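You operate a simulated robot arm through the tools that you are given. There is no shell and no other tool. Be economical: measure what you need, move in short steps, check, and stop when the job is done.

The job below is to be done with a simulated robot arm. You get a single attempt, and the scene is never put back.

## Task
Dust the trim box with the teal brush without upsetting its trim.
Fine: lock the wheel before you brush and free it after; put the brush back; leave the box in its dock. Set down upright: teal brush. What is to be rubbed or washed off counts as gone when no trace of it is left.
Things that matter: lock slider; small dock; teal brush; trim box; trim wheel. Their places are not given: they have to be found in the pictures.

The check looks at the end state, three seconds after you hand in, the way a careful person would. Anything else that was tipped, shoved, dropped, spilled or broken makes it a failure.

## Robot
A 7-joint arm with a two-finger parallel gripper, fixed in place. Base frame: the origin is at the foot of the arm, x ahead of it, y to its left, z up; the work surface is at about z = 0. Readings come in mm, rad, newtons and seconds.
With the tool pointing down near the work surface it reaches from about 240 to 620 mm from the base axis. Its first joint turns from -1.152 to 1.152 rad. Payload 2.6 kg.
The TCP is the grasp point between the finger pads, 30 mm short of the fingertips. In the tool frame z runs along the fingers and y along their closing line. Largest opening 94 mm; finger width 28, thickness 10; the body of the gripper, 50 by 96 mm, starts 55 mm behind the TCP.
Orientation is told as [roll, pitch, yaw] about the base's x, y, z axes, in that order, counted from this pose: with the fingers straight down and closing along the base's y, the tool's x points along the base's -x, its y along +y and its z along -z.

## Interface
- The arm moves only by the tool step_arm. Its argument "rows" is a list of rows, each an object of numbers (a shift or turn left out is 0, a gripper value left out holds the last): "tx", "ty", "tz": the shift along the tool's x, y, z in units of 200 mm (1.0 is 200 mm); "ax", "ay", "az": the turn, a rotation vector about the tool's x, y, z in units of 45 degrees (1.0 is 45 degrees); "fingers": the closure, from 0 (fully open) to 1 (shut). In form: [{"tx": .., "ty": .., "tz": .., "ax": .., "ay": .., "az": .., "fingers": ..}, ...]. A call has 1 to 10 rows; each row is the pose to reach, as a shift and turn from the pose commanded when the call began, along the tool's axes at that moment. A call with a number of a shift or a turn outside -1 to 1 is refused whole. A row lasts 0.2 s, in which the tool goes at most 50 mm and 0.15 rad; a call with a longer step from one row to the next is refused whole, and so is a gripper value outside its range. A pose out of reach is approached as far as the arm can. The call stops where the force on the tool passes 40 N (or 10 N more than at its start, if that is more) or the arm is blocked; 0.2 s more then pass. The fingers move at their own pace (about 72 mm/s each) and stop on an object; they squeeze with about 37 N. The grip force told is the motor's: it shows also when the fingers shut on nothing. Time passes only in rows, and 0.2 s behind the last, so rows that repeat a pose let the fingers close. It gives the time, the measured TCP pose, the force on the tool (base axes), the opening and the grip force at its end, in the units of the frame above (readings bear some noise), with the torque about the TCP (base axes, N m) and any sound that the robot's microphone picked up.
- Cameras (640 x 400 px; columns grow to the right, rows downward): "scene" is fixed at [38.8, 421.6, 556.9]; the picture's right is [-0.87, -0.50, 0.00], its down [-0.26, 0.46, -0.85] and it looks along [0.42, -0.74, -0.53] (base axes); focal length 316 px, centre (320, 200). "wrist" rides on the gripper at [76, 14, -102] in the tool frame; the picture's right is [-0.18, 0.98, 0.00], its down [-0.75, -0.14, -0.64] and it looks along [-0.63, -0.12, 0.77] (tool axes); focal length 243 px, centre (320, 200).
- camera(camera): a new picture of that camera. It takes no simulated time.
- locate(camera, pixels): there is no depth. For up to 12 entries [column, row, z] of the newest picture of that camera ("zoom" is the newest enlarged one), the place [x, y] in the base frame at which the ray of that pixel passes the height z, good to about 2 mm, but the place of the scene camera against the robot may be out by one fixed shift of up to 25 mm in any direction. It takes no simulated time.
- enlarge(camera, box): a new picture of the part [left, top, right, bottom] of that camera's present view, enlarged. It takes no simulated time.
- hand_in(): hands the job in; it is judged then, once.

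Work in short steps. Measure before you move; look again where a grasp or a placing could have gone wrong, and mend it. You have 80 turns and 38 pictures in all, those below and enlarged ones among them. Open the gripper and draw the arm clear of the work before you hand the job in, unless the task says otherwise; then end with one line.

The tools are called after ">>>" as a command line: name --argument value ..., lists and objects as JSON in quotes. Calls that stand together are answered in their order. step_arm: Moves the arm, as the interface text tells. Its arguments: {"type":"object","properties":{"rows":{"type":"array"}},"required":["rows"]} The other tools are called the same way: camera (camera) takes a picture; locate (camera, pixels) gives the place at which the rays of pixels pass given heights; enlarge (camera, box) takes an enlarged picture of a part of a camera's view; hand_in () hands the job in.

At the start:

```text
clock: 0.0
position: [360.4, -3.7, 364.6]
ee_rot: [0.0, 0.001, 0.0]
contact_force: [0.3, 0.1, 0.4]
ft_torque: [0.0, -0.04, 0.03]
width: 93.7
finger_force: 0.0
```

scene: 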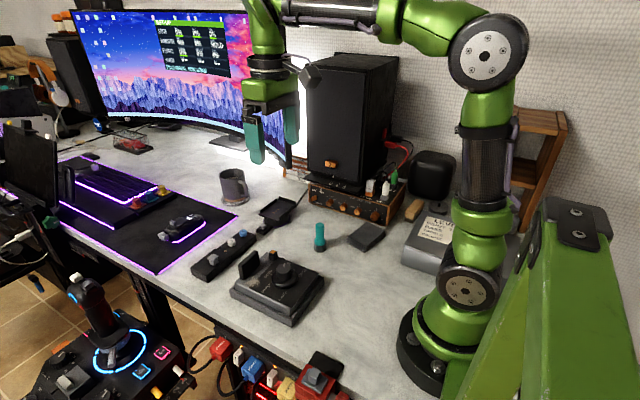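
wrist: 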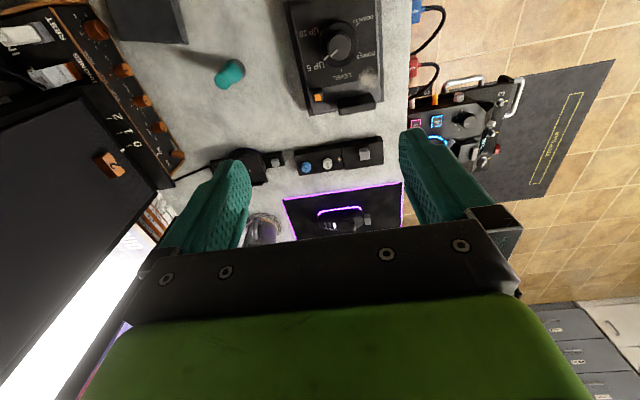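

The box with the wheel is at scene (278,285), the teal brush at (320,237). I take enlarged views of both for detail.

>>> enlarge --camera "scene" --box '[180, 200, 400, 337]'

>>> enlarge --camera "wrist" --box '[200, 0, 420, 137]'

```text
2.91 times, centred on (290, 268) of scene
```

zoom: 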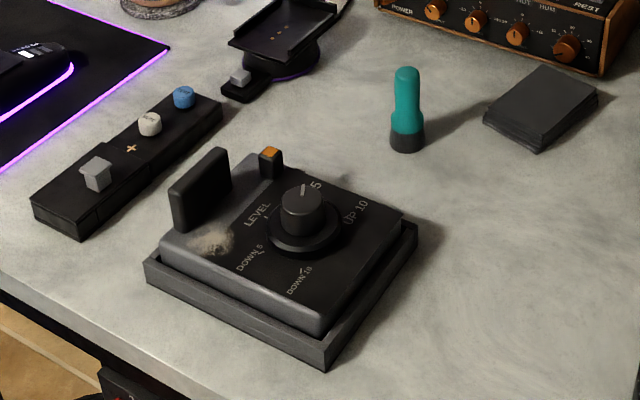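

```text
2.91 times, centred on (310, 68) of wrist
```

zoom: 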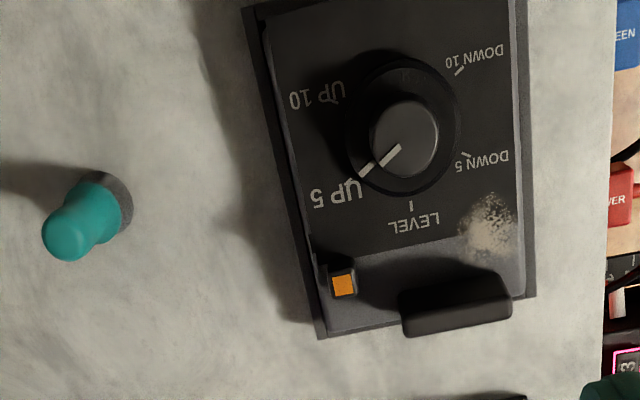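

The newest zoom (wrist) shows the brush at (85,225), the orange-topped slider at (342,283), dust at (487,228), the wheel at (405,140). I locate them at several heights.

>>> locate --camera "zoom" --pixels '[[115, 205, 0], [70, 238, 60], [342, 283, 45], [487, 228, 35], [405, 140, 60], [405, 125, 40], [318, 338, 0], [536, 296, 0], [245, 5, 20], [455, 285, 70], [328, 330, 30], [520, 290, 30]]'

>>> locate --camera "scene" --pixels '[[320, 248, 0], [320, 225, 60], [273, 253, 45], [253, 283, 35], [284, 270, 60], [230, 291, 0], [293, 326, 0], [323, 277, 0], [231, 284, 15], [294, 313, 15]]'

```text
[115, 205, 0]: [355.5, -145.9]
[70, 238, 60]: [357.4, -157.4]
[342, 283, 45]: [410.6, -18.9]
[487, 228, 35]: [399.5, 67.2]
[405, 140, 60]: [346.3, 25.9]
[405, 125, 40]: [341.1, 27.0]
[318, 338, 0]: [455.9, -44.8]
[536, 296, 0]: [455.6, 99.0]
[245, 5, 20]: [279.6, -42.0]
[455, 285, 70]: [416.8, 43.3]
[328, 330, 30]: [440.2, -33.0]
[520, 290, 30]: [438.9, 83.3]
```

```text
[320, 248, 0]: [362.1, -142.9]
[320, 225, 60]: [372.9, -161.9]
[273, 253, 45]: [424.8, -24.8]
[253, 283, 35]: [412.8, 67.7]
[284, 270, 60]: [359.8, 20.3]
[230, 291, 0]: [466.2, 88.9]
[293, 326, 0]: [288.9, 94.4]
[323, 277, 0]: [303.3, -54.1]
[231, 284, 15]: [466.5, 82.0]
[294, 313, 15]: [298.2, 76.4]
```

I go lower and back for a closer look at the slider and the box (TCP to about 290, 7, 200).

>>> step_arm --rows '[{"tx": 0.09, "ty": 0.01, "tz": 0.2}, {"tx": 0.18, "ty": 0.02, "tz": 0.4}, {"tx": 0.27, "ty": 0.04, "tz": 0.6}, {"tx": 0.35, "ty": 0.05, "tz": 0.8}, {"tx": 0.35, "ty": 0.05, "tz": 0.82}]'

>>> camera --camera "wrist"

```text
clock: 1.2
position: [291.4, 4.8, 201.7]
ee_rot: [-0.002, -0.001, -0.001]
contact_force: [0.6, 0.4, 0.7]
ft_torque: [-0.02, -0.01, -0.02]
width: 94.0
finger_force: 0.0
```

```text
33 pictures are left
```

wrist: 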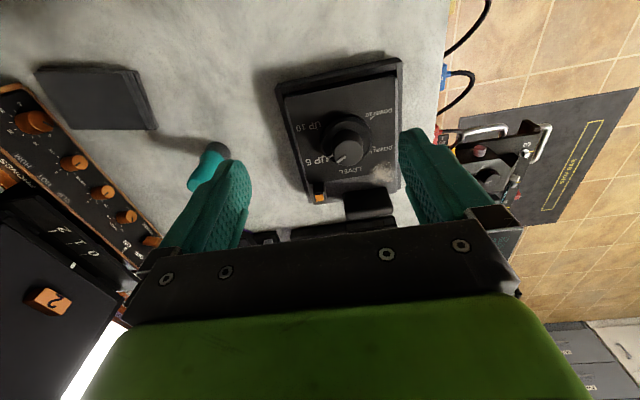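

The box is at (345,130). I enlarge around it.

>>> enlarge --camera "wrist" --box '[260, 130, 420, 230]'

>>> enlarge --camera "scene" --box '[225, 235, 337, 305]'

```text
4.00 times, centred on (340, 180) of wrist
```

zoom: 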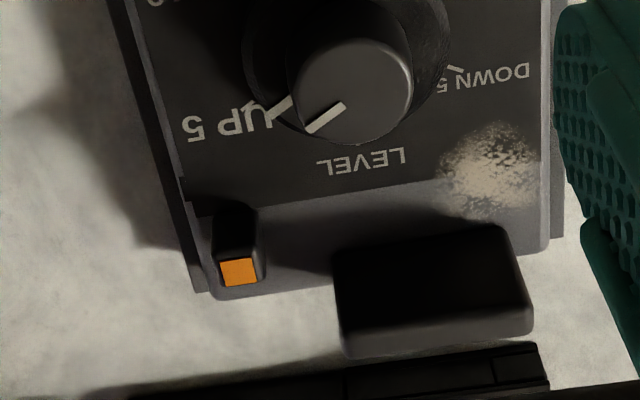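

```text
5.71 times, centred on (281, 270) of scene
```

zoom: 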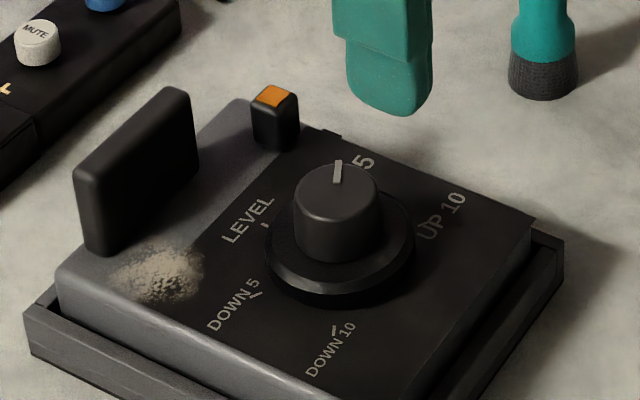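

I need to see the slider's track; I enlarge just that part from both cameras.

>>> enlarge --camera "wrist" --box '[296, 165, 352, 205]'

>>> enlarge --camera "scene" --box '[254, 240, 302, 270]'

```text
10.00 times, centred on (324, 185) of wrist
```

zoom: 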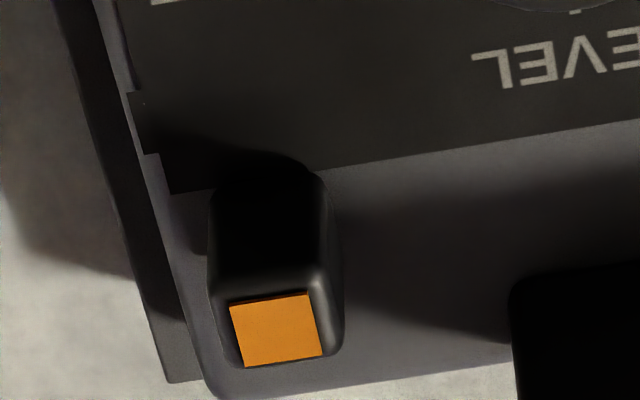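

```text
13.33 times, centred on (278, 255) of scene
```

zoom: 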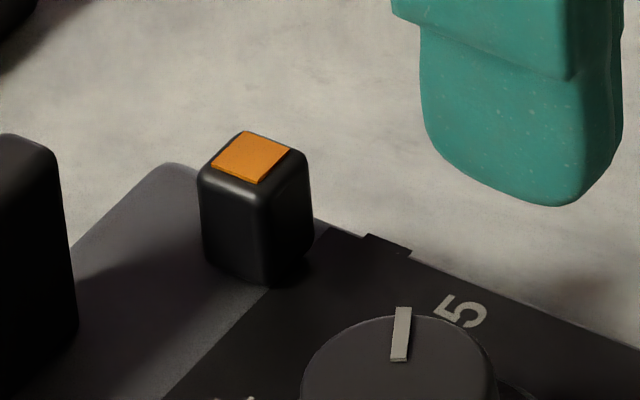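

A dark tab at the box edge on the -x side of the slider hints at travel along x. I triangulate the slider, fin and wheel from this second wrist pose.

>>> locate --camera "wrist" --pixels '[[323.7, 198, 30], [323.7, 198, 45], [323.7, 198, 60], [348, 152, 45], [348, 152, 60], [348, 152, 75], [384, 173, 25], [384, 173, 35], [384, 173, 45], [344, 194, 60], [388, 194, 60], [191, 185, 60]]'

>>> enlarge --camera "scene" --box '[290, 200, 354, 240]'

```text
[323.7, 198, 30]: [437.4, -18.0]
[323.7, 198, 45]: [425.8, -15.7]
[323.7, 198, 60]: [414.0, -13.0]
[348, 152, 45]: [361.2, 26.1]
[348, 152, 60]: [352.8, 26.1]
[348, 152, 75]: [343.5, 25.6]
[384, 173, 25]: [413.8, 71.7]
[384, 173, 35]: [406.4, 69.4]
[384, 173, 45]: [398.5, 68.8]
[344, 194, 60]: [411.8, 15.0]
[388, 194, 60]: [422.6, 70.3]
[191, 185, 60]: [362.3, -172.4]
```

```text
10.00 times, centred on (322, 220) of scene
```

zoom: 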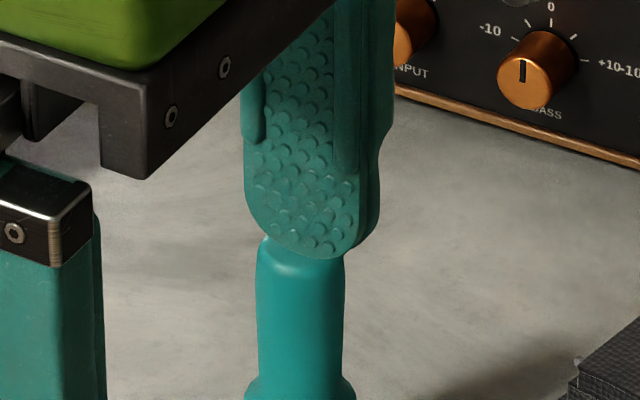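

Triangulated: slider about (402,-13), top z≈72; panel z≈48; wheel at (344,26), top ≈75; dust about (396,67). I go above the slider at z≈150 and half-close the fingers to look again.

>>> step_arm --rows '[{"tx": -0.18, "ty": -0.03, "tz": 0.0, "fingers": 0.5}, {"tx": -0.36, "ty": -0.06, "tz": 0.05}, {"tx": -0.54, "ty": -0.08, "tz": 0.15}, {"tx": -0.54, "ty": -0.08, "tz": 0.25}, {"tx": -0.54, "ty": -0.08, "tz": 0.25}]'

>>> camera --camera "wrist"

```text
clock: 2.4
position: [400.4, -9.6, 151.3]
ee_rot: [-0.001, 0.001, -0.003]
contact_force: [-0.8, -0.2, 0.7]
ft_torque: [0.0, -0.03, 0.02]
width: 46.8
finger_force: 0.0
```

```text
27 pictures are left
```

wrist: 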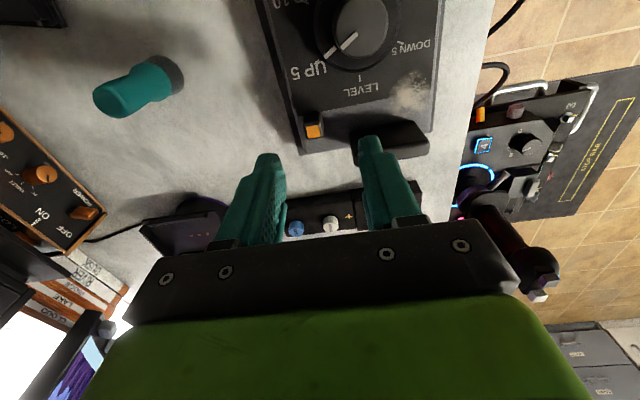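

The orange cap is at (314,131), dust at (410,92). I locate these in this closer view.

>>> locate --camera "wrist" --pixels '[[314, 131, 65], [314, 131, 72], [314, 131, 78], [410, 92, 48], [360, 28, 75], [355, 133, 48], [428, 150, 80], [300, 154, 48], [434, 130, 48], [175, 72, 0], [112, 102, 85], [112, 102, 75]]'

>>> enlarge --camera "wrist" --box '[270, 60, 430, 160]'

```text
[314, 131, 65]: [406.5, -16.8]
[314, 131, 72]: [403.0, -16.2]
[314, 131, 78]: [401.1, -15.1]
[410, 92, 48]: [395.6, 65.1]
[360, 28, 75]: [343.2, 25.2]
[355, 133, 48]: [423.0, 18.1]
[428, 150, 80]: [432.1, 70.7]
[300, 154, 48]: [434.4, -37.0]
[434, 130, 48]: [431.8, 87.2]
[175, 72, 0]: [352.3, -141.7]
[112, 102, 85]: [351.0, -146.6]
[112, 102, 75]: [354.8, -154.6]
```

```text
4.00 times, centred on (350, 110) of wrist
```

zoom: 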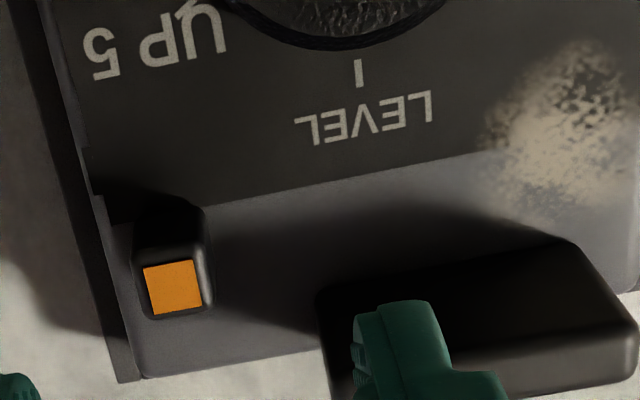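

Slider is at (402,-16). I align, narrow the fingers a little and descend around it to z≈86.

>>> step_arm --rows '[{"ty": -0.032, "fingers": 0.6}, {"ty": -0.032, "tz": 0.1}, {"ty": -0.032, "tz": 0.2}, {"ty": -0.032, "tz": 0.28}, {"ty": -0.032, "tz": 0.325}, {"ty": -0.032, "tz": 0.325}]'

>>> enlarge --camera "scene" --box '[225, 225, 337, 295]'

```text
clock: 3.8
position: [398.6, -17.2, 84.8]
ee_rot: [-0.001, -0.001, -0.003]
contact_force: [-0.3, 0.2, 0.8]
ft_torque: [-0.05, -0.01, -0.01]
width: 37.5
finger_force: 0.2
```

```text
5.71 times, centred on (281, 260) of scene
```

zoom: 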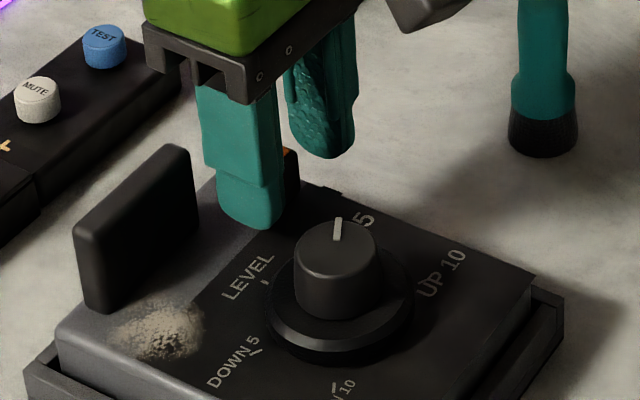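

The slider sits between the fingers. I close on it.

>>> step_arm --rows '[{"fingers": 0.75}, {"fingers": 0.9}, {"fingers": 0.95}, {"fingers": 0.95}]'

```text
clock: 4.8
position: [397.6, -16.2, 84.3]
ee_rot: [0.0, 0.0, -0.002]
contact_force: [0.1, 0.1, 1.0]
ft_torque: [-0.03, -0.01, 0.06]
width: 14.6
finger_force: 37.4
```

Gripped (width 14.6). I pull gently toward -x and watch force and sound.

>>> step_arm --rows '[{"tx": 0.015}, {"tx": 0.03}, {"tx": 0.03}]'

```text
clock: 5.6
position: [394.8, -16.6, 86.6]
ee_rot: [0.001, -0.003, 0.0]
contact_force: [9.3, 1.4, -2.7]
ft_torque: [-0.01, -0.82, 0.09]
width: 14.5
finger_force: 36.8
```

It moved 3 mm with 9 N resistance, which could be the stop. I go back and test +x.

>>> step_arm --rows '[{"tx": -0.03}, {"tx": -0.045}, {"tx": -0.06}, {"tx": -0.06}]'

```text
clock: 6.6
position: [404.9, -16.9, 85.6]
ee_rot: [-0.001, 0.0, 0.0]
contact_force: [-0.3, -0.3, 0.2]
ft_torque: [-0.08, -0.06, -0.01]
width: 14.7
finger_force: 36.8
```

Moved +x to 404.9 with no force. I check what the slider did.

>>> enlarge --camera "scene" --box '[225, 225, 337, 295]'

```text
5.71 times, centred on (281, 260) of scene
```

zoom: 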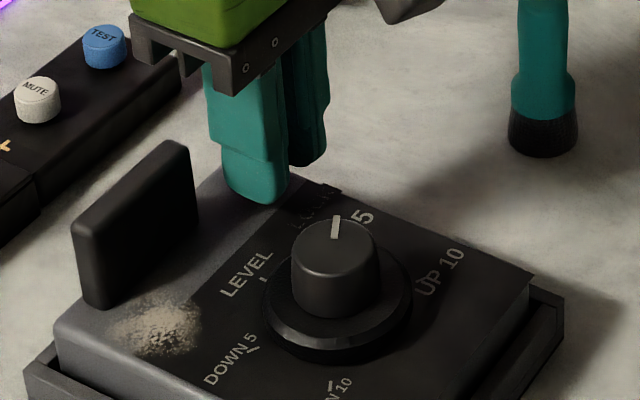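

There is faint lettering on the dark tab near (320,205). I enlarge it.

>>> enlarge --camera "scene" --box '[266, 250, 298, 270]'

```text
16.00 times, centred on (282, 260) of scene
```

zoom: 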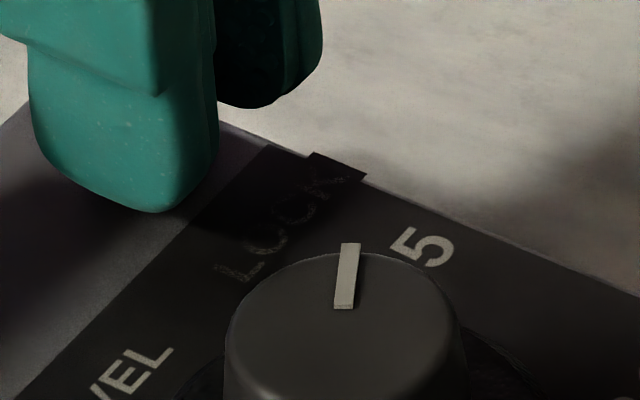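

The label reads LOCK, just -x of the slider. I continue a little to +x to find whether this is real travel.

>>> step_arm --rows '[{"tx": -0.015}, {"tx": -0.03}, {"tx": -0.03}]'

```text
clock: 7.4
position: [411.1, -16.8, 86.2]
ee_rot: [0.0, 0.0, 0.0]
contact_force: [0.3, -0.1, 0.0]
ft_torque: [-0.03, 0.0, 0.09]
width: 14.6
finger_force: 37.2
```

Still free at 411. I check the whole box against its dock.

>>> enlarge --camera "scene" --box '[225, 225, 337, 295]'

```text
5.71 times, centred on (281, 260) of scene
```

zoom: 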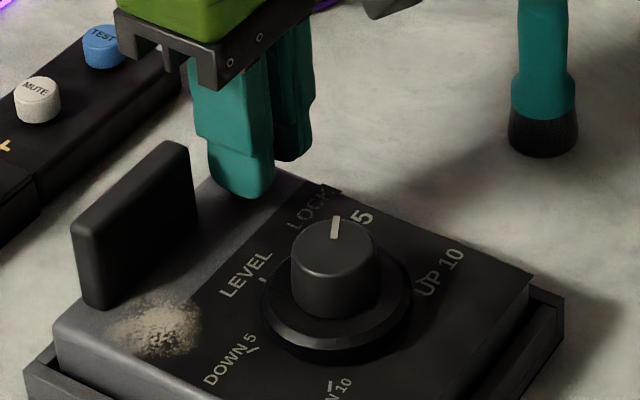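

The box stays put while the slider rides along. I go on to +x until it stops.

>>> step_arm --rows '[{"tx": -0.015}, {"tx": -0.03}, {"tx": -0.04}, {"tx": -0.04}]'

```text
clock: 8.4
position: [418.4, -15.7, 83.6]
ee_rot: [0.002, 0.006, -0.002]
contact_force: [-22.5, 0.3, 14.2]
ft_torque: [-0.02, 0.92, 0.29]
width: 14.8
finger_force: 36.8
```

It stops at about x 417 with 22 N: about 20 mm of travel, and the start was the -x end. I release the slider, rise, and look at both ends.

>>> step_arm --rows '[{"tx": 0.012}, {"tx": 0.012, "fingers": 0.6}, {"tx": 0.012, "fingers": 0.6}, {"tx": 0.03, "tz": -0.15}, {"tx": 0.06, "tz": -0.3}, {"tx": 0.1, "tz": -0.4}]'

>>> enlarge --camera "scene" --box '[225, 235, 337, 305]'

>>> enlarge --camera "wrist" --box '[270, 60, 430, 160]'

```text
clock: 9.8
position: [399.4, -18.7, 163.1]
ee_rot: [-0.001, -0.001, -0.001]
contact_force: [0.3, 0.0, 0.7]
ft_torque: [0.01, 0.02, -0.01]
width: 37.8
finger_force: 0.0
```

```text
5.71 times, centred on (281, 270) of scene
```

zoom: 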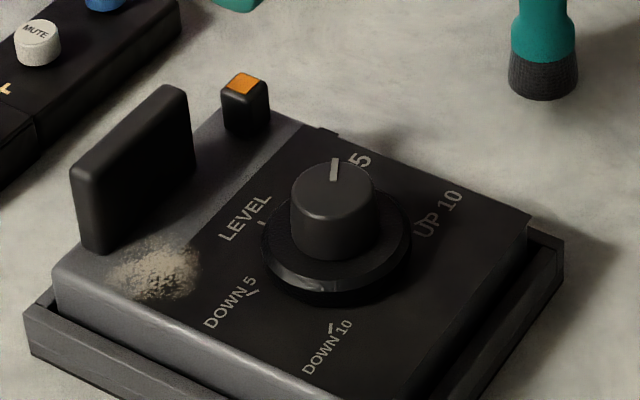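

```text
4.00 times, centred on (350, 110) of wrist
```

zoom: 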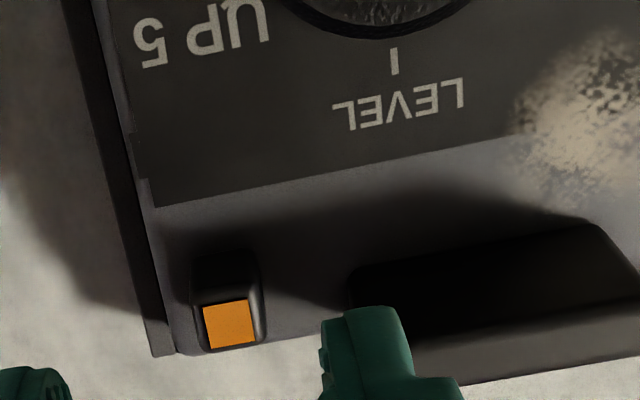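

The slider is now at the +x end. I enlarge the label area again.

>>> enlarge --camera "scene" --box '[258, 242, 298, 267]'

```text
16.00 times, centred on (278, 254) of scene
```

zoom: 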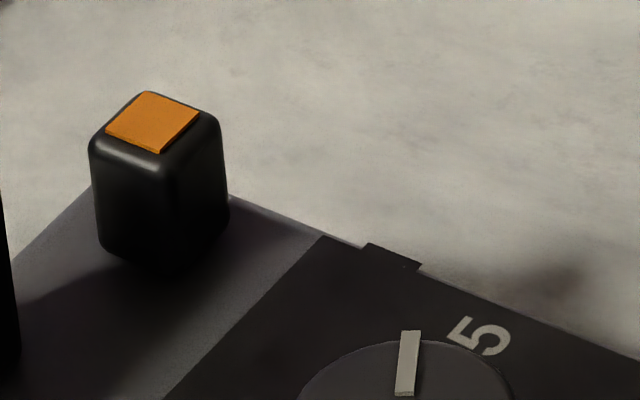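

The label's lettering is only visible in the arm's reflection, so which end is "lock" is not yet clear. I re-grip the slider (narrower opening, clear of the fin) and pull to -x to find the true other end.

>>> step_arm --rows '[{"tx": -0.05, "fingers": 0.69}, {"tx": -0.09, "tz": 0.1}, {"tx": -0.09, "tz": 0.22}, {"tx": -0.09, "tz": 0.34}, {"tx": -0.09, "tz": 0.4}, {"tx": -0.09, "tz": 0.4, "fingers": 0.95}, {"tx": -0.09, "tz": 0.4}, {"tx": -0.09, "tz": 0.4}]'

>>> step_arm --rows '[{"tx": 0.02}, {"tx": 0.04}, {"tx": 0.06}, {"tx": 0.08}, {"tx": 0.09}, {"tx": 0.09}]'

```text
clock: 11.6
position: [418.0, -16.3, 85.4]
ee_rot: [-0.002, -0.004, -0.001]
contact_force: [-0.3, 4.3, 15.4]
ft_torque: [0.1, -0.48, 0.2]
width: 14.7
finger_force: 36.6
```

```text
clock: 13.0
position: [398.3, -17.5, 84.2]
ee_rot: [0.001, -0.002, 0.001]
contact_force: [9.5, -1.2, 0.0]
ft_torque: [-0.05, -0.7, 0.25]
width: 14.5
finger_force: 37.0
```

At 398.3 there is 9.5 N resistance. I press 6 mm more to see whether it is friction, a detent or the stop.

>>> step_arm --rows '[{"tx": 0.015}, {"tx": 0.03}, {"tx": 0.03}]'

```text
clock: 13.8
position: [394.8, -17.2, 86.5]
ee_rot: [-0.001, -0.008, 0.001]
contact_force: [17.7, -0.6, 9.0]
ft_torque: [-0.02, -0.13, 0.12]
width: 14.6
finger_force: 36.5
```

Both ends are hard stops (about 397 and 417); the slider began at the -x end, so free should be -x and locked +x. I push it back to the +x end and release, then test the wheel carefully.

>>> step_arm --rows '[{"tx": -0.03}, {"tx": -0.06}, {"tx": -0.09}, {"tx": -0.115}, {"tx": -0.127}, {"tx": -0.127}]'

>>> step_arm --rows '[{"tx": 0.006}, {"tx": 0.006, "fingers": 0.65}, {"tx": 0.006, "fingers": 0.65}, {"tx": 0.03, "tz": -0.15}, {"tx": 0.15, "ty": 0.05, "tz": -0.3}, {"tx": 0.3, "ty": 0.15, "tz": -0.4, "fingers": 0.3}, {"tx": 0.368, "ty": 0.212, "tz": -0.4}, {"tx": 0.368, "ty": 0.212, "tz": -0.4}]'

>>> camera --camera "wrist"

```text
clock: 15.2
position: [418.5, -16.9, 84.2]
ee_rot: [0.0, 0.002, -0.004]
contact_force: [-4.7, 0.4, 12.1]
ft_torque: [-0.02, 0.75, 0.08]
width: 14.7
finger_force: 37.3
```

```text
clock: 17.0
position: [346.7, 23.6, 167.0]
ee_rot: [0.0, 0.0, -0.002]
contact_force: [0.1, 0.0, 0.6]
ft_torque: [0.02, 0.02, 0.02]
width: 65.8
finger_force: 0.1
```

```text
18 pictures are left
```

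wrist: 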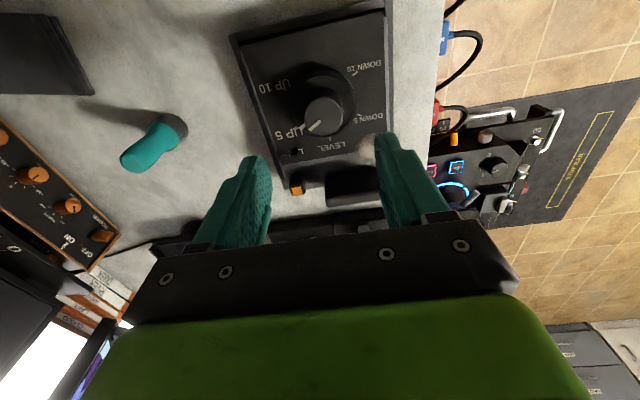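

Slider at (297,189); some mark shows near (297,153). I enlarge the region.

>>> enlarge --camera "wrist" --box '[256, 90, 384, 200]'

```text
3.64 times, centred on (320, 145) of wrist
```

zoom: 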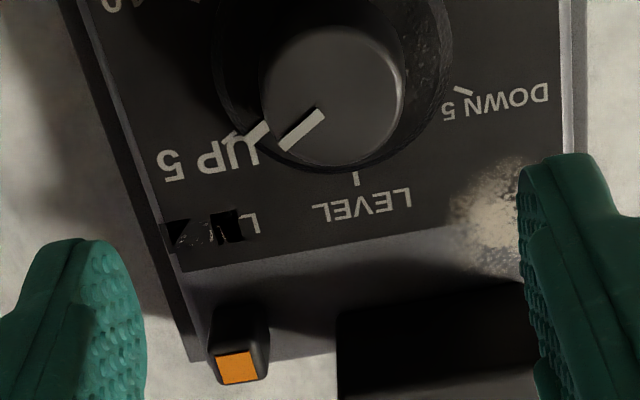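

The label flickers but lies at the -x side, so I verify by a very small twist test on the knob. I descend around the knob (tips at about z 62) and close.

>>> step_arm --rows '[{"tz": 0.1}, {"tz": 0.2}, {"tz": 0.3}, {"tz": 0.37}, {"tz": 0.37, "fingers": 0.5}, {"tz": 0.37, "fingers": 0.8}, {"tz": 0.37, "fingers": 0.8}]'

```text
clock: 18.6
position: [345.6, 24.9, 93.4]
ee_rot: [0.0, 0.0, -0.001]
contact_force: [-0.7, 0.5, -0.7]
ft_torque: [0.07, -0.04, -0.02]
width: 32.0
finger_force: 37.0
```

Knob gripped (32 mm). I twist it by about 2 degrees and read the torque.

>>> step_arm --rows '[{"az": 0.025}, {"az": 0.045}, {"az": 0.045}]'

```text
clock: 19.4
position: [346.9, 24.4, 93.4]
ee_rot: [0.001, -0.001, -0.037]
contact_force: [-2.7, -0.9, 17.2]
ft_torque: [0.06, 0.73, 0.02]
width: 31.7
finger_force: 37.1
```

Turned 2° with no torque: the wheel (or box) followed freely. I look at it.

>>> enlarge --camera "scene" --box '[225, 235, 337, 305]'

```text
5.71 times, centred on (281, 270) of scene
```

zoom: 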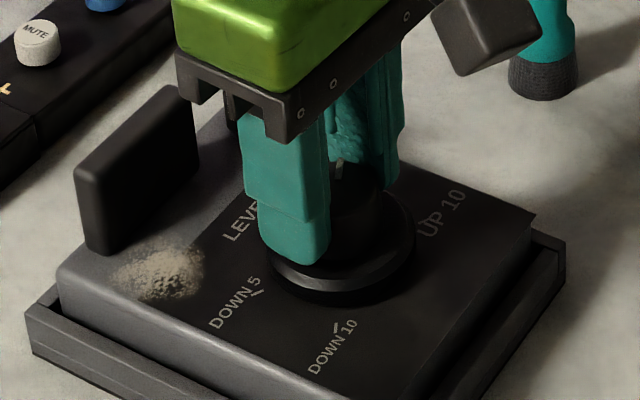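

The box itself has about 1 mm play in the dock, so 2° is not conclusive. I twist 3° more.

>>> step_arm --rows '[{"az": 0.03}, {"az": 0.065}, {"az": 0.065}]'

```text
clock: 20.2
position: [346.6, 24.9, 93.2]
ee_rot: [0.001, -0.006, -0.088]
contact_force: [0.1, -6.4, 34.9]
ft_torque: [-0.21, 0.0, 0.02]
width: 32.0
finger_force: 37.1
```

Torque stays near zero but upward force rises to 35 N. I look before doing more.

>>> enlarge --camera "scene" --box '[225, 235, 337, 305]'

```text
5.71 times, centred on (281, 270) of scene
```

zoom: 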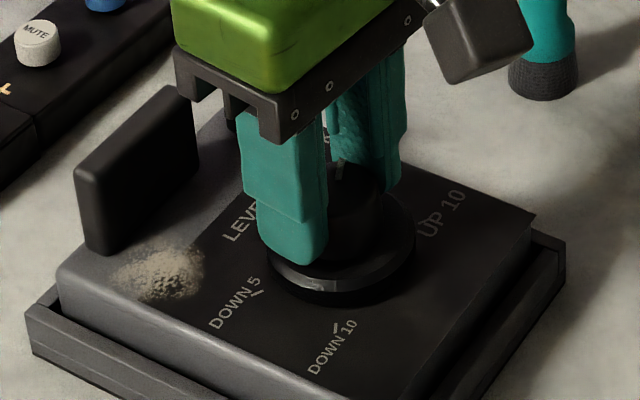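

The box has not moved. I open and lift straight up to see whether the pointer turned relative to its UP 5 mark.

>>> step_arm --rows '[{"fingers": 0.35}, {"fingers": 0.35}, {"tz": -0.15, "fingers": 0.35}, {"tz": -0.3}, {"tz": -0.37}, {"tz": -0.37}]'

>>> enlarge --camera "wrist" --box '[256, 90, 384, 200]'

```text
clock: 21.6
position: [344.3, 26.4, 166.5]
ee_rot: [0.0, 0.0, -0.087]
contact_force: [0.5, 0.6, -0.7]
ft_torque: [-0.01, -0.01, 0.02]
width: 61.1
finger_force: 0.0
```

```text
3.64 times, centred on (320, 145) of wrist
```

zoom: 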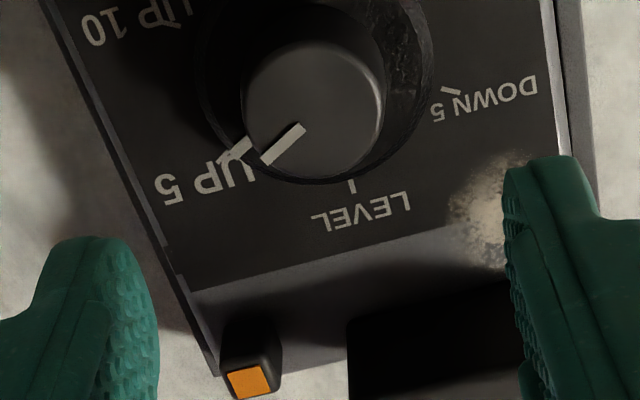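

The pointer may have turned with the tool; I compare from the fixed scene camera with the same crop as at first.

>>> enlarge --camera "scene" --box '[254, 240, 302, 270]'

```text
13.33 times, centred on (278, 255) of scene
```

zoom: 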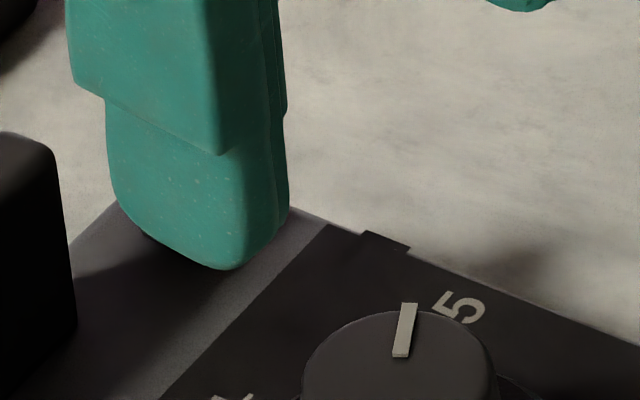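

Pointer slope changed (403→399 before, 410→400 now over the same length): the wheel turned, so at the +x end it is free. I re-grip and turn it back by the same 4.95°, then release.

>>> step_arm --rows '[{"tz": 0.15}, {"tz": 0.3}, {"tz": 0.36}, {"tz": 0.36, "fingers": 0.6}, {"tz": 0.36, "fingers": 0.8}, {"tz": 0.36, "fingers": 0.8}, {"tz": 0.36, "az": -0.04}, {"tz": 0.36, "az": -0.08}, {"tz": 0.36, "az": -0.11}, {"tz": 0.36, "az": -0.11}]'

>>> step_arm --rows '[{"fingers": 0.35}, {"fingers": 0.35}, {"tz": -0.15, "fingers": 0.35}, {"tz": -0.3}, {"tz": -0.37}, {"tz": -0.37}]'

>>> enlarge --camera "scene" --box '[254, 240, 302, 270]'

```text
clock: 23.8
position: [345.1, 25.9, 95.4]
ee_rot: [0.0, 0.002, 0.0]
contact_force: [-1.4, -0.3, -0.4]
ft_torque: [0.05, 0.05, -0.02]
width: 32.0
finger_force: 36.8
```

```text
clock: 25.2
position: [346.2, 24.9, 167.9]
ee_rot: [0.0, -0.001, 0.0]
contact_force: [0.2, -0.4, -0.6]
ft_torque: [-0.01, -0.02, 0.01]
width: 60.9
finger_force: 0.0
```

```text
13.33 times, centred on (278, 255) of scene
```

zoom: 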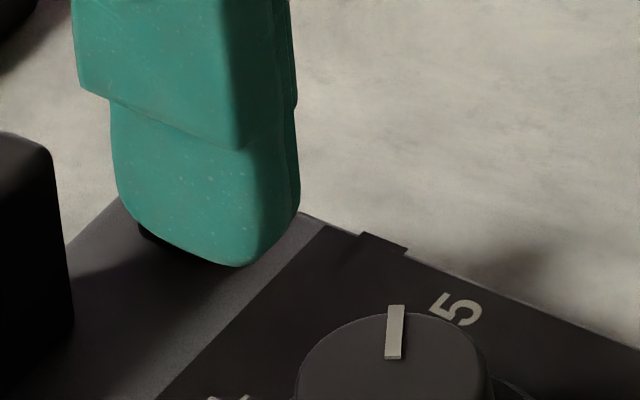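

The pointer is back at its original slope. Now I take the slider to the -x (LOCK label) end: re-grip at the +x end first.

>>> step_arm --rows '[{"tx": -0.12, "ty": -0.07, "fingers": 0.69}, {"tx": -0.24, "ty": -0.14}, {"tx": -0.36, "ty": -0.212}, {"tx": -0.36, "ty": -0.212, "tz": 0.1}, {"tx": -0.36, "ty": -0.212, "tz": 0.22}, {"tx": -0.36, "ty": -0.212, "tz": 0.34}, {"tx": -0.36, "ty": -0.212, "tz": 0.4}, {"tx": -0.36, "ty": -0.212, "tz": 0.4, "fingers": 0.95}, {"tx": -0.36, "ty": -0.212, "tz": 0.4}, {"tx": -0.36, "ty": -0.212, "tz": 0.4}]'

>>> step_arm --rows '[{"tx": 0.02}, {"tx": 0.04}, {"tx": 0.06}, {"tx": 0.08}, {"tx": 0.1}, {"tx": 0.115}, {"tx": 0.13}, {"tx": 0.13}]'

```text
clock: 27.4
position: [417.0, -16.7, 89.0]
ee_rot: [0.0, -0.001, -0.001]
contact_force: [0.3, -0.6, 0.5]
ft_torque: [0.0, -0.21, 0.11]
width: 14.5
finger_force: 36.9
```

```text
clock: 29.2
position: [393.3, -18.6, 87.0]
ee_rot: [0.002, -0.01, 0.002]
contact_force: [21.5, 2.5, 7.6]
ft_torque: [0.07, -0.83, -0.04]
width: 14.4
finger_force: 36.8
```

Stop at ~393 with 21 N. I release, and move to the knob for the same small twist test in this state.

>>> step_arm --rows '[{"tx": -0.015}, {"tx": -0.015, "fingers": 0.65}, {"tx": -0.015, "fingers": 0.65}, {"tx": -0.015, "tz": -0.2}, {"tx": 0.0, "tz": -0.4}, {"tx": 0.12, "ty": 0.1, "tz": -0.4, "fingers": 0.35}, {"tx": 0.23, "ty": 0.212, "tz": -0.4}, {"tx": 0.23, "ty": 0.212, "tz": -0.4}]'

>>> enlarge --camera "scene" --box '[254, 240, 302, 270]'

>>> step_arm --rows '[{"tz": 0.15}, {"tz": 0.3}, {"tz": 0.36}, {"tz": 0.36, "fingers": 0.6}, {"tz": 0.36, "fingers": 0.8}, {"tz": 0.36, "fingers": 0.8}, {"tz": 0.36, "az": 0.02}, {"tz": 0.36, "az": 0.045}, {"tz": 0.36, "az": 0.045}]'

```text
clock: 31.0
position: [345.7, 24.6, 171.7]
ee_rot: [0.0, 0.001, -0.001]
contact_force: [0.1, 0.6, 0.1]
ft_torque: [0.02, 0.03, 0.0]
width: 61.0
finger_force: 0.0
```

```text
13.33 times, centred on (278, 255) of scene
```

zoom: 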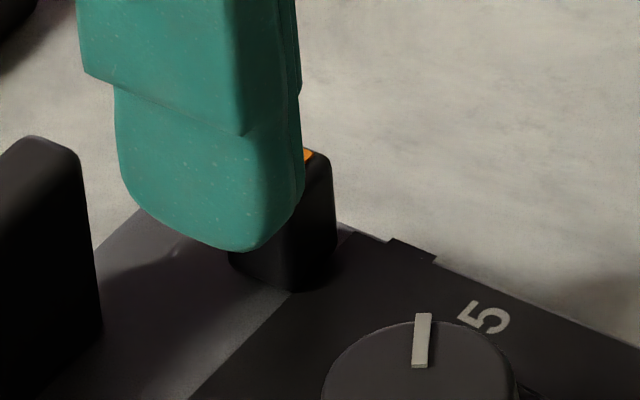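

```text
clock: 33.0
position: [346.2, 24.7, 98.8]
ee_rot: [0.001, -0.005, -0.04]
contact_force: [-2.4, -4.1, 24.3]
ft_torque: [-0.08, 0.85, 0.02]
width: 31.4
finger_force: 37.3
```

Similar readings to before, so only the pointer can tell. I twist 2.7° more (same total as the last test), release, lift and compare.

>>> step_arm --rows '[{"az": 0.03}, {"az": 0.065}, {"az": 0.065}]'

>>> step_arm --rows '[{"fingers": 0.35}, {"fingers": 0.35}, {"tz": -0.15, "fingers": 0.35}, {"tz": -0.3}, {"tz": -0.37}, {"tz": -0.37}]'

>>> enlarge --camera "scene" --box '[254, 240, 302, 270]'

```text
clock: 33.8
position: [347.0, 25.0, 96.7]
ee_rot: [0.0, -0.006, -0.086]
contact_force: [-1.3, -6.4, 33.3]
ft_torque: [-0.25, 0.28, 0.04]
width: 31.7
finger_force: 37.1
```

```text
clock: 35.2
position: [345.8, 26.9, 169.6]
ee_rot: [0.002, -0.001, -0.086]
contact_force: [0.2, -0.3, 1.0]
ft_torque: [-0.01, 0.03, -0.01]
width: 61.5
finger_force: 0.1
```

```text
13.33 times, centred on (278, 255) of scene
```

zoom: 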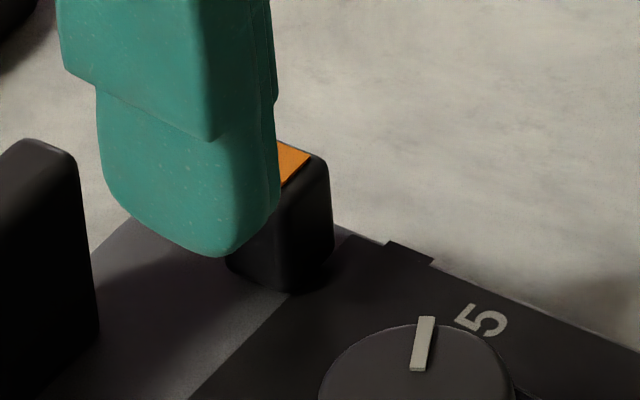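

Scene angle is ambiguous here (dx 6→9). I take the wrist crop in the same pose as in the earlier test for a direct comparison.

>>> enlarge --camera "wrist" --box '[256, 90, 384, 200]'

```text
3.64 times, centred on (320, 145) of wrist
```

zoom: 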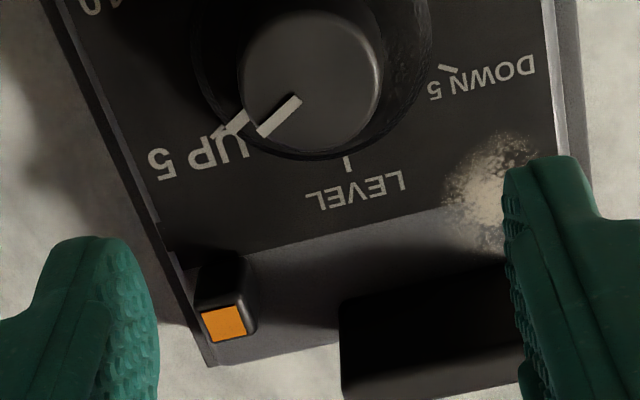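

In both slider positions the wheel followed the tool about 5° relative to the panel, so a lock, if engaged, is only a stronger friction. I re-grip and turn it back in one quick row, reading the torque right behind the motion.

>>> step_arm --rows '[{"tz": 0.15}, {"tz": 0.3}, {"tz": 0.37}, {"tz": 0.37, "fingers": 0.6}, {"tz": 0.37, "fingers": 0.8}, {"tz": 0.37, "fingers": 0.8}]'

>>> step_arm --rows '[{"az": -0.11}]'

>>> step_arm --rows '[{"az": 0}]'

```text
clock: 36.6
position: [345.3, 26.9, 95.0]
ee_rot: [0.0, 0.0, -0.088]
contact_force: [1.5, -1.8, -0.2]
ft_torque: [-0.06, -0.12, 0.04]
width: 31.7
finger_force: 36.9
```

```text
clock: 37.0
position: [345.4, 26.0, 95.8]
ee_rot: [-0.001, 0.0, 0.001]
contact_force: [0.9, 0.2, -0.1]
ft_torque: [0.03, -0.01, -0.01]
width: 31.5
finger_force: 37.1
```

```text
clock: 37.4
position: [345.7, 27.0, 95.6]
ee_rot: [-0.002, 0.001, 0.0]
contact_force: [0.3, -0.1, -0.2]
ft_torque: [0.07, -0.03, 0.01]
width: 32.0
finger_force: 36.8
```

Torque stays zero both ways; wheel is back. Noting that at the +x "stop" there was always an upward force of 12–15 N at z≈84 (and none at z≈89), my fingertips may have been hitting the raised rear part rather than the slider reaching its end. I re-grip the slider higher (z≈91) at the -x end.

>>> step_arm --rows '[{"fingers": 0.35}, {"fingers": 0.35}, {"tz": -0.18}, {"tz": -0.36}, {"tx": -0.13, "ty": -0.11, "tz": -0.36, "fingers": 0.69}, {"tx": -0.262, "ty": -0.212, "tz": -0.36}, {"tx": -0.262, "ty": -0.212, "tz": -0.2}, {"tx": -0.262, "ty": -0.212, "tz": -0.06}, {"tx": -0.262, "ty": -0.212, "tz": -0.015}, {"tx": -0.262, "ty": -0.212, "tz": -0.015}]'

>>> step_arm --rows '[{"fingers": 0.95}, {"fingers": 0.95}, {"fingers": 0.95}]'

>>> step_arm --rows '[{"tx": -0.025}, {"tx": -0.05}, {"tx": -0.075}, {"tx": -0.1}, {"tx": -0.12}, {"tx": -0.13}, {"tx": -0.13}]'

```text
clock: 39.6
position: [398.4, -17.7, 101.6]
ee_rot: [0.0, 0.0, -0.001]
contact_force: [0.2, -0.4, -0.4]
ft_torque: [-0.01, 0.0, 0.0]
width: 29.1
finger_force: 0.1
```

```text
clock: 40.4
position: [398.3, -19.4, 102.2]
ee_rot: [0.001, 0.001, -0.002]
contact_force: [0.1, 0.4, 0.3]
ft_torque: [-0.04, -0.04, 0.0]
width: 4.7
finger_force: 0.0
```

```text
clock: 42.0
position: [422.0, -18.1, 97.9]
ee_rot: [0.0, 0.0, -0.002]
contact_force: [0.3, 0.3, 0.1]
ft_torque: [0.02, 0.0, 0.01]
width: 4.6
finger_force: 0.0
```

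I was 10 mm too high and closed above it (width 4.7). I go back, open, lower and grip.

>>> step_arm --rows '[{"tx": 0.04, "tz": -0.05}, {"tx": 0.09, "tz": -0.05, "fingers": 0.69}, {"tx": 0.13, "tz": -0.05}, {"tx": 0.13, "tz": -0.05}, {"tx": 0.13, "tz": 0.02}, {"tx": 0.13, "tz": 0.05}, {"tx": 0.13, "tz": 0.05}, {"tx": 0.13, "tz": 0.05, "fingers": 0.95}, {"tx": 0.13, "tz": 0.05}, {"tx": 0.13, "tz": 0.05}]'

>>> step_arm --rows '[{"tx": -0.025}, {"tx": -0.05}, {"tx": -0.075}, {"tx": -0.1}, {"tx": -0.12}, {"tx": -0.13}, {"tx": -0.13}]'

```text
clock: 44.2
position: [395.9, -17.9, 89.4]
ee_rot: [0.0, 0.0, -0.002]
contact_force: [-0.2, 0.4, -0.3]
ft_torque: [-0.02, -0.02, 0.01]
width: 14.4
finger_force: 37.0
```

```text
clock: 45.8
position: [422.0, -16.8, 88.4]
ee_rot: [0.0, 0.006, -0.003]
contact_force: [-20.1, -6.0, 8.0]
ft_torque: [-0.2, 1.01, 0.14]
width: 14.7
finger_force: 36.5
```

The stop is real (−20 N at 422). I release here without backing off so the slider stays fully home, then lift, and repeat the twist test once, this time reading only after a quick single row.

>>> step_arm --rows '[{"fingers": 0.69}, {"fingers": 0.69}, {"tz": -0.15}, {"tz": -0.36}, {"tx": 0.13, "ty": 0.1, "tz": -0.36, "fingers": 0.35}, {"tx": 0.26, "ty": 0.16, "tz": -0.36}, {"tx": 0.388, "ty": 0.212, "tz": -0.36}, {"tx": 0.388, "ty": 0.212, "tz": -0.36}]'

>>> step_arm --rows '[{"tz": 0.15}, {"tz": 0.28}, {"tz": 0.33}, {"tz": 0.33, "fingers": 0.6}, {"tz": 0.33, "fingers": 0.8}, {"tz": 0.33, "fingers": 0.8}]'

>>> step_arm --rows '[{"az": 0.11}]'

```text
clock: 47.6
position: [346.6, 25.1, 161.5]
ee_rot: [0.002, -0.001, 0.001]
contact_force: [0.9, 0.8, -0.5]
ft_torque: [0.01, 0.02, 0.0]
width: 61.2
finger_force: 0.1
```

```text
clock: 49.0
position: [345.6, 25.9, 94.9]
ee_rot: [-0.002, 0.001, -0.001]
contact_force: [0.5, 0.9, -0.4]
ft_torque: [0.04, -0.09, -0.03]
width: 31.6
finger_force: 37.2
```

```text
clock: 49.4
position: [344.4, 24.6, 94.9]
ee_rot: [-0.001, 0.0, -0.09]
contact_force: [-6.0, -1.7, 6.3]
ft_torque: [-0.1, -0.25, 0.07]
width: 31.7
finger_force: 36.7
```

Slightly different readings (0.07 N m). I turn back by the same amount and read.

>>> step_arm --rows '[{"az": -0.11}]'

>>> step_arm --rows '[{"fingers": 0.35}, {"fingers": 0.35}, {"tz": -0.15}, {"tz": -0.33}, {"tz": -0.36}]'

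>>> enlarge --camera "wrist" --box '[256, 90, 384, 200]'

```text
clock: 49.8
position: [344.9, 26.4, 94.6]
ee_rot: [-0.001, 0.002, -0.002]
contact_force: [-13.4, -3.8, 11.7]
ft_torque: [-0.08, -0.24, 0.01]
width: 31.7
finger_force: 37.3
```

```text
clock: 51.0
position: [345.9, 25.5, 167.4]
ee_rot: [0.001, -0.001, -0.001]
contact_force: [0.2, 0.9, -0.3]
ft_torque: [0.03, 0.04, 0.03]
width: 61.2
finger_force: 0.1
```

```text
3.64 times, centred on (320, 145) of wrist
```

zoom: 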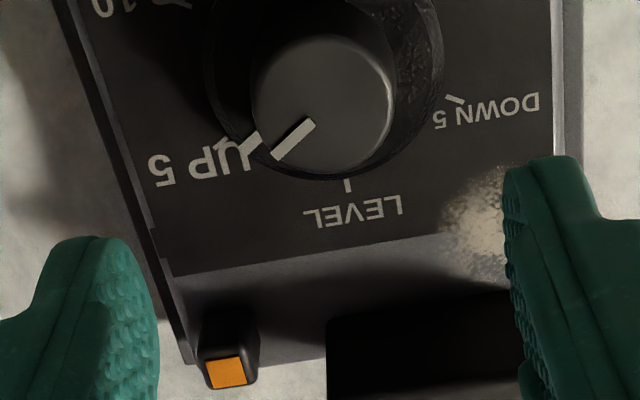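

The pointer is back on its original line with the slider home at +x. I take that as locked and go for the brush: move above (353,-147) and look.

>>> step_arm --rows '[{"ty": -0.2, "tx": -0.01}, {"ty": -0.4, "tx": -0.02}, {"ty": -0.6, "tx": -0.03}, {"ty": -0.8, "tx": -0.04}, {"ty": -0.86, "tx": -0.04, "fingers": 0.4}, {"ty": -0.86, "tx": -0.04}]'

>>> camera --camera "wrist"

```text
clock: 52.4
position: [358.0, -149.5, 168.6]
ee_rot: [-0.001, 0.0, 0.001]
contact_force: [-0.5, -0.2, 0.4]
ft_torque: [-0.05, -0.01, 0.01]
width: 56.8
finger_force: 0.1
```

```text
7 pictures are left
```

wrist: 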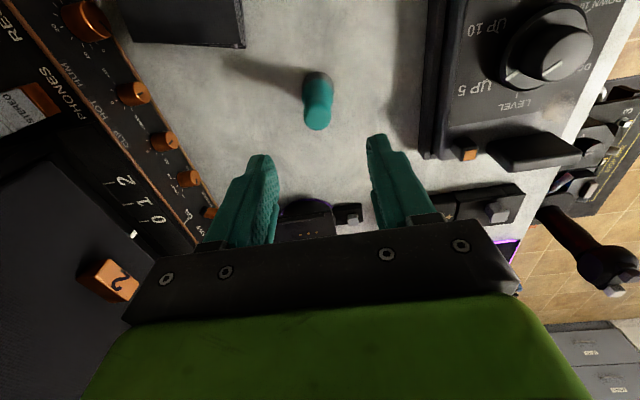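

The brush top is at (317,118), its foot at (318,80). I locate both.

>>> locate --camera "wrist" --pixels '[[317, 118, 65], [317, 118, 75], [317, 118, 85], [318, 82, 0], [318, 82, 10], [318, 92, 25], [440, 160, 20], [422, 157, 0], [244, 48, 10], [210, 212, 20]]'

```text
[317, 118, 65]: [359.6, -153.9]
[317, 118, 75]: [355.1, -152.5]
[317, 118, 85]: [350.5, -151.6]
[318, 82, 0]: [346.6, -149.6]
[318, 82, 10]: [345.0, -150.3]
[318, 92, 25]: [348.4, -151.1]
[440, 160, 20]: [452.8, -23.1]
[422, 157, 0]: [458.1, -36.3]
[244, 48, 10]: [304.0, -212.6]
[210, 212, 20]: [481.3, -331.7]
```

Brush at about (351,-151), height ~80. I shift 4 mm back, descend to z≈66 and close on the handle.

>>> step_arm --rows '[{"tx": 0.02, "ty": -0.007, "tz": 0.1}, {"tx": 0.02, "ty": -0.007, "tz": 0.25}, {"tx": 0.02, "ty": -0.007, "tz": 0.38}, {"tx": 0.02, "ty": -0.007, "tz": 0.5}, {"tx": 0.02, "ty": -0.007, "tz": 0.51}, {"tx": 0.02, "ty": -0.007, "tz": 0.51, "fingers": 0.7}, {"tx": 0.02, "ty": -0.007, "tz": 0.51, "fingers": 0.95}, {"tx": 0.02, "ty": -0.007, "tz": 0.51}, {"tx": 0.02, "ty": -0.007, "tz": 0.51}]'

```text
clock: 54.4
position: [350.8, -149.2, 65.9]
ee_rot: [0.0, 0.0, -0.001]
contact_force: [-0.1, 0.0, 0.3]
ft_torque: [0.03, -0.03, 0.04]
width: 22.3
finger_force: 37.2
```

Gripped (22 mm) with the foot 66 mm below the TCP. I lift 86 mm and carry it to above the dust.

>>> step_arm --rows '[{"tz": -0.2}, {"tz": -0.43}, {"tz": -0.43, "tx": -0.05, "ty": 0.2}, {"tz": -0.43, "tx": -0.1, "ty": 0.4}, {"tz": -0.43, "tx": -0.15, "ty": 0.6}, {"tz": -0.43, "tx": -0.2, "ty": 0.8}, {"tz": -0.43, "tx": -0.225, "ty": 0.99}, {"tz": -0.43, "tx": -0.225, "ty": 0.99}]'

>>> step_arm --rows '[{"ty": 0.0875}, {"ty": 0.0875, "tz": 0.08}, {"ty": 0.0875, "tz": 0.08}]'

>>> enlarge --camera "scene" --box '[215, 225, 327, 295]'

```text
clock: 56.2
position: [394.2, 46.2, 147.9]
ee_rot: [0.0, 0.001, -0.001]
contact_force: [-0.1, 0.0, -1.4]
ft_torque: [-0.05, 0.0, -0.02]
width: 22.2
finger_force: 37.5
```

```text
clock: 57.0
position: [394.5, 66.0, 132.8]
ee_rot: [0.0, -0.001, 0.001]
contact_force: [0.3, -0.7, -0.7]
ft_torque: [-0.01, 0.0, -0.03]
width: 22.4
finger_force: 36.8
```

```text
5.71 times, centred on (271, 260) of scene
```

zoom: 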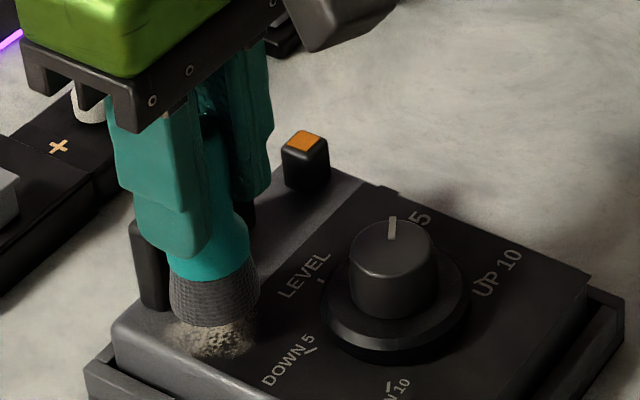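

Brush foot is over the dust. I lower it in small steps until light contact.

>>> step_arm --rows '[{"tz": 0.03}, {"tz": 0.06}, {"tz": 0.08}]'

```text
clock: 57.8
position: [395.5, 68.4, 117.4]
ee_rot: [0.001, -0.001, -0.001]
contact_force: [-0.5, 0.3, -0.4]
ft_torque: [0.01, 0.0, -0.01]
width: 22.1
finger_force: 37.1
```

>>> step_arm --rows '[{"tz": 0.01}, {"tz": 0.015}, {"tz": 0.02}]'

```text
clock: 58.6
position: [394.8, 68.3, 113.8]
ee_rot: [-0.001, 0.0, 0.0]
contact_force: [0.5, -0.3, -0.7]
ft_torque: [-0.01, 0.01, 0.03]
width: 22.0
finger_force: 36.8
```

No contact yet at 113.8; I go down another few mm.

>>> step_arm --rows '[{"tz": 0.008}, {"tz": 0.016}, {"tz": 0.02}]'

```text
clock: 59.4
position: [396.1, 67.8, 112.6]
ee_rot: [0.002, -0.005, 0.001]
contact_force: [-4.5, 0.2, 27.0]
ft_torque: [0.08, 0.13, -0.08]
width: 22.0
finger_force: 36.7
```

Contact at 27 N; I ease up 1.6 mm and make strokes in y over the patch at x offsets 0, −10 and +8.

>>> step_arm --rows '[{"tz": -0.009}, {"tz": -0.009, "ty": 0.04}, {"tz": -0.009, "ty": 0.07}, {"tz": -0.009, "ty": 0.03}, {"tz": -0.009, "ty": -0.03}, {"tz": -0.009, "ty": -0.09}, {"tz": -0.009, "ty": -0.09, "tx": 0.05}, {"tz": -0.009, "ty": -0.03, "tx": 0.05}, {"tz": -0.009, "ty": 0.03, "tx": 0.05}, {"tz": -0.009, "ty": 0.07, "tx": 0.05}]'

>>> step_arm --rows '[{"tx": -0.04}, {"tx": -0.09}, {"tx": -0.09, "ty": -0.05}, {"tx": -0.09, "ty": -0.11}, {"tx": -0.09, "ty": -0.16}, {"tx": -0.07, "ty": -0.11}, {"tx": -0.07, "ty": -0.05}, {"tx": -0.07, "ty": 0}, {"tx": -0.03, "ty": -0.05}, {"tx": -0.03, "ty": -0.1}]'

```text
clock: 61.6
position: [387.7, 81.4, 112.1]
ee_rot: [0.001, -0.001, -0.001]
contact_force: [-1.2, -2.6, 7.5]
ft_torque: [-0.18, -0.1, -0.05]
width: 22.0
finger_force: 36.7
```

```text
clock: 63.8
position: [390.8, 61.5, 112.8]
ee_rot: [0.0, 0.0, 0.0]
contact_force: [0.2, -0.9, -0.5]
ft_torque: [0.0, -0.02, -0.02]
width: 21.9
finger_force: 36.8
```

Contact was light at the end (0 N). I lower 1.6 mm and make a second pass.

>>> step_arm --rows '[{"tz": 0.008}, {"tz": 0.008}]'

```text
clock: 64.4
position: [389.4, 59.6, 111.6]
ee_rot: [0.0, -0.002, -0.002]
contact_force: [-0.8, 1.5, 3.5]
ft_torque: [0.01, -0.01, 0.01]
width: 22.0
finger_force: 37.0
```

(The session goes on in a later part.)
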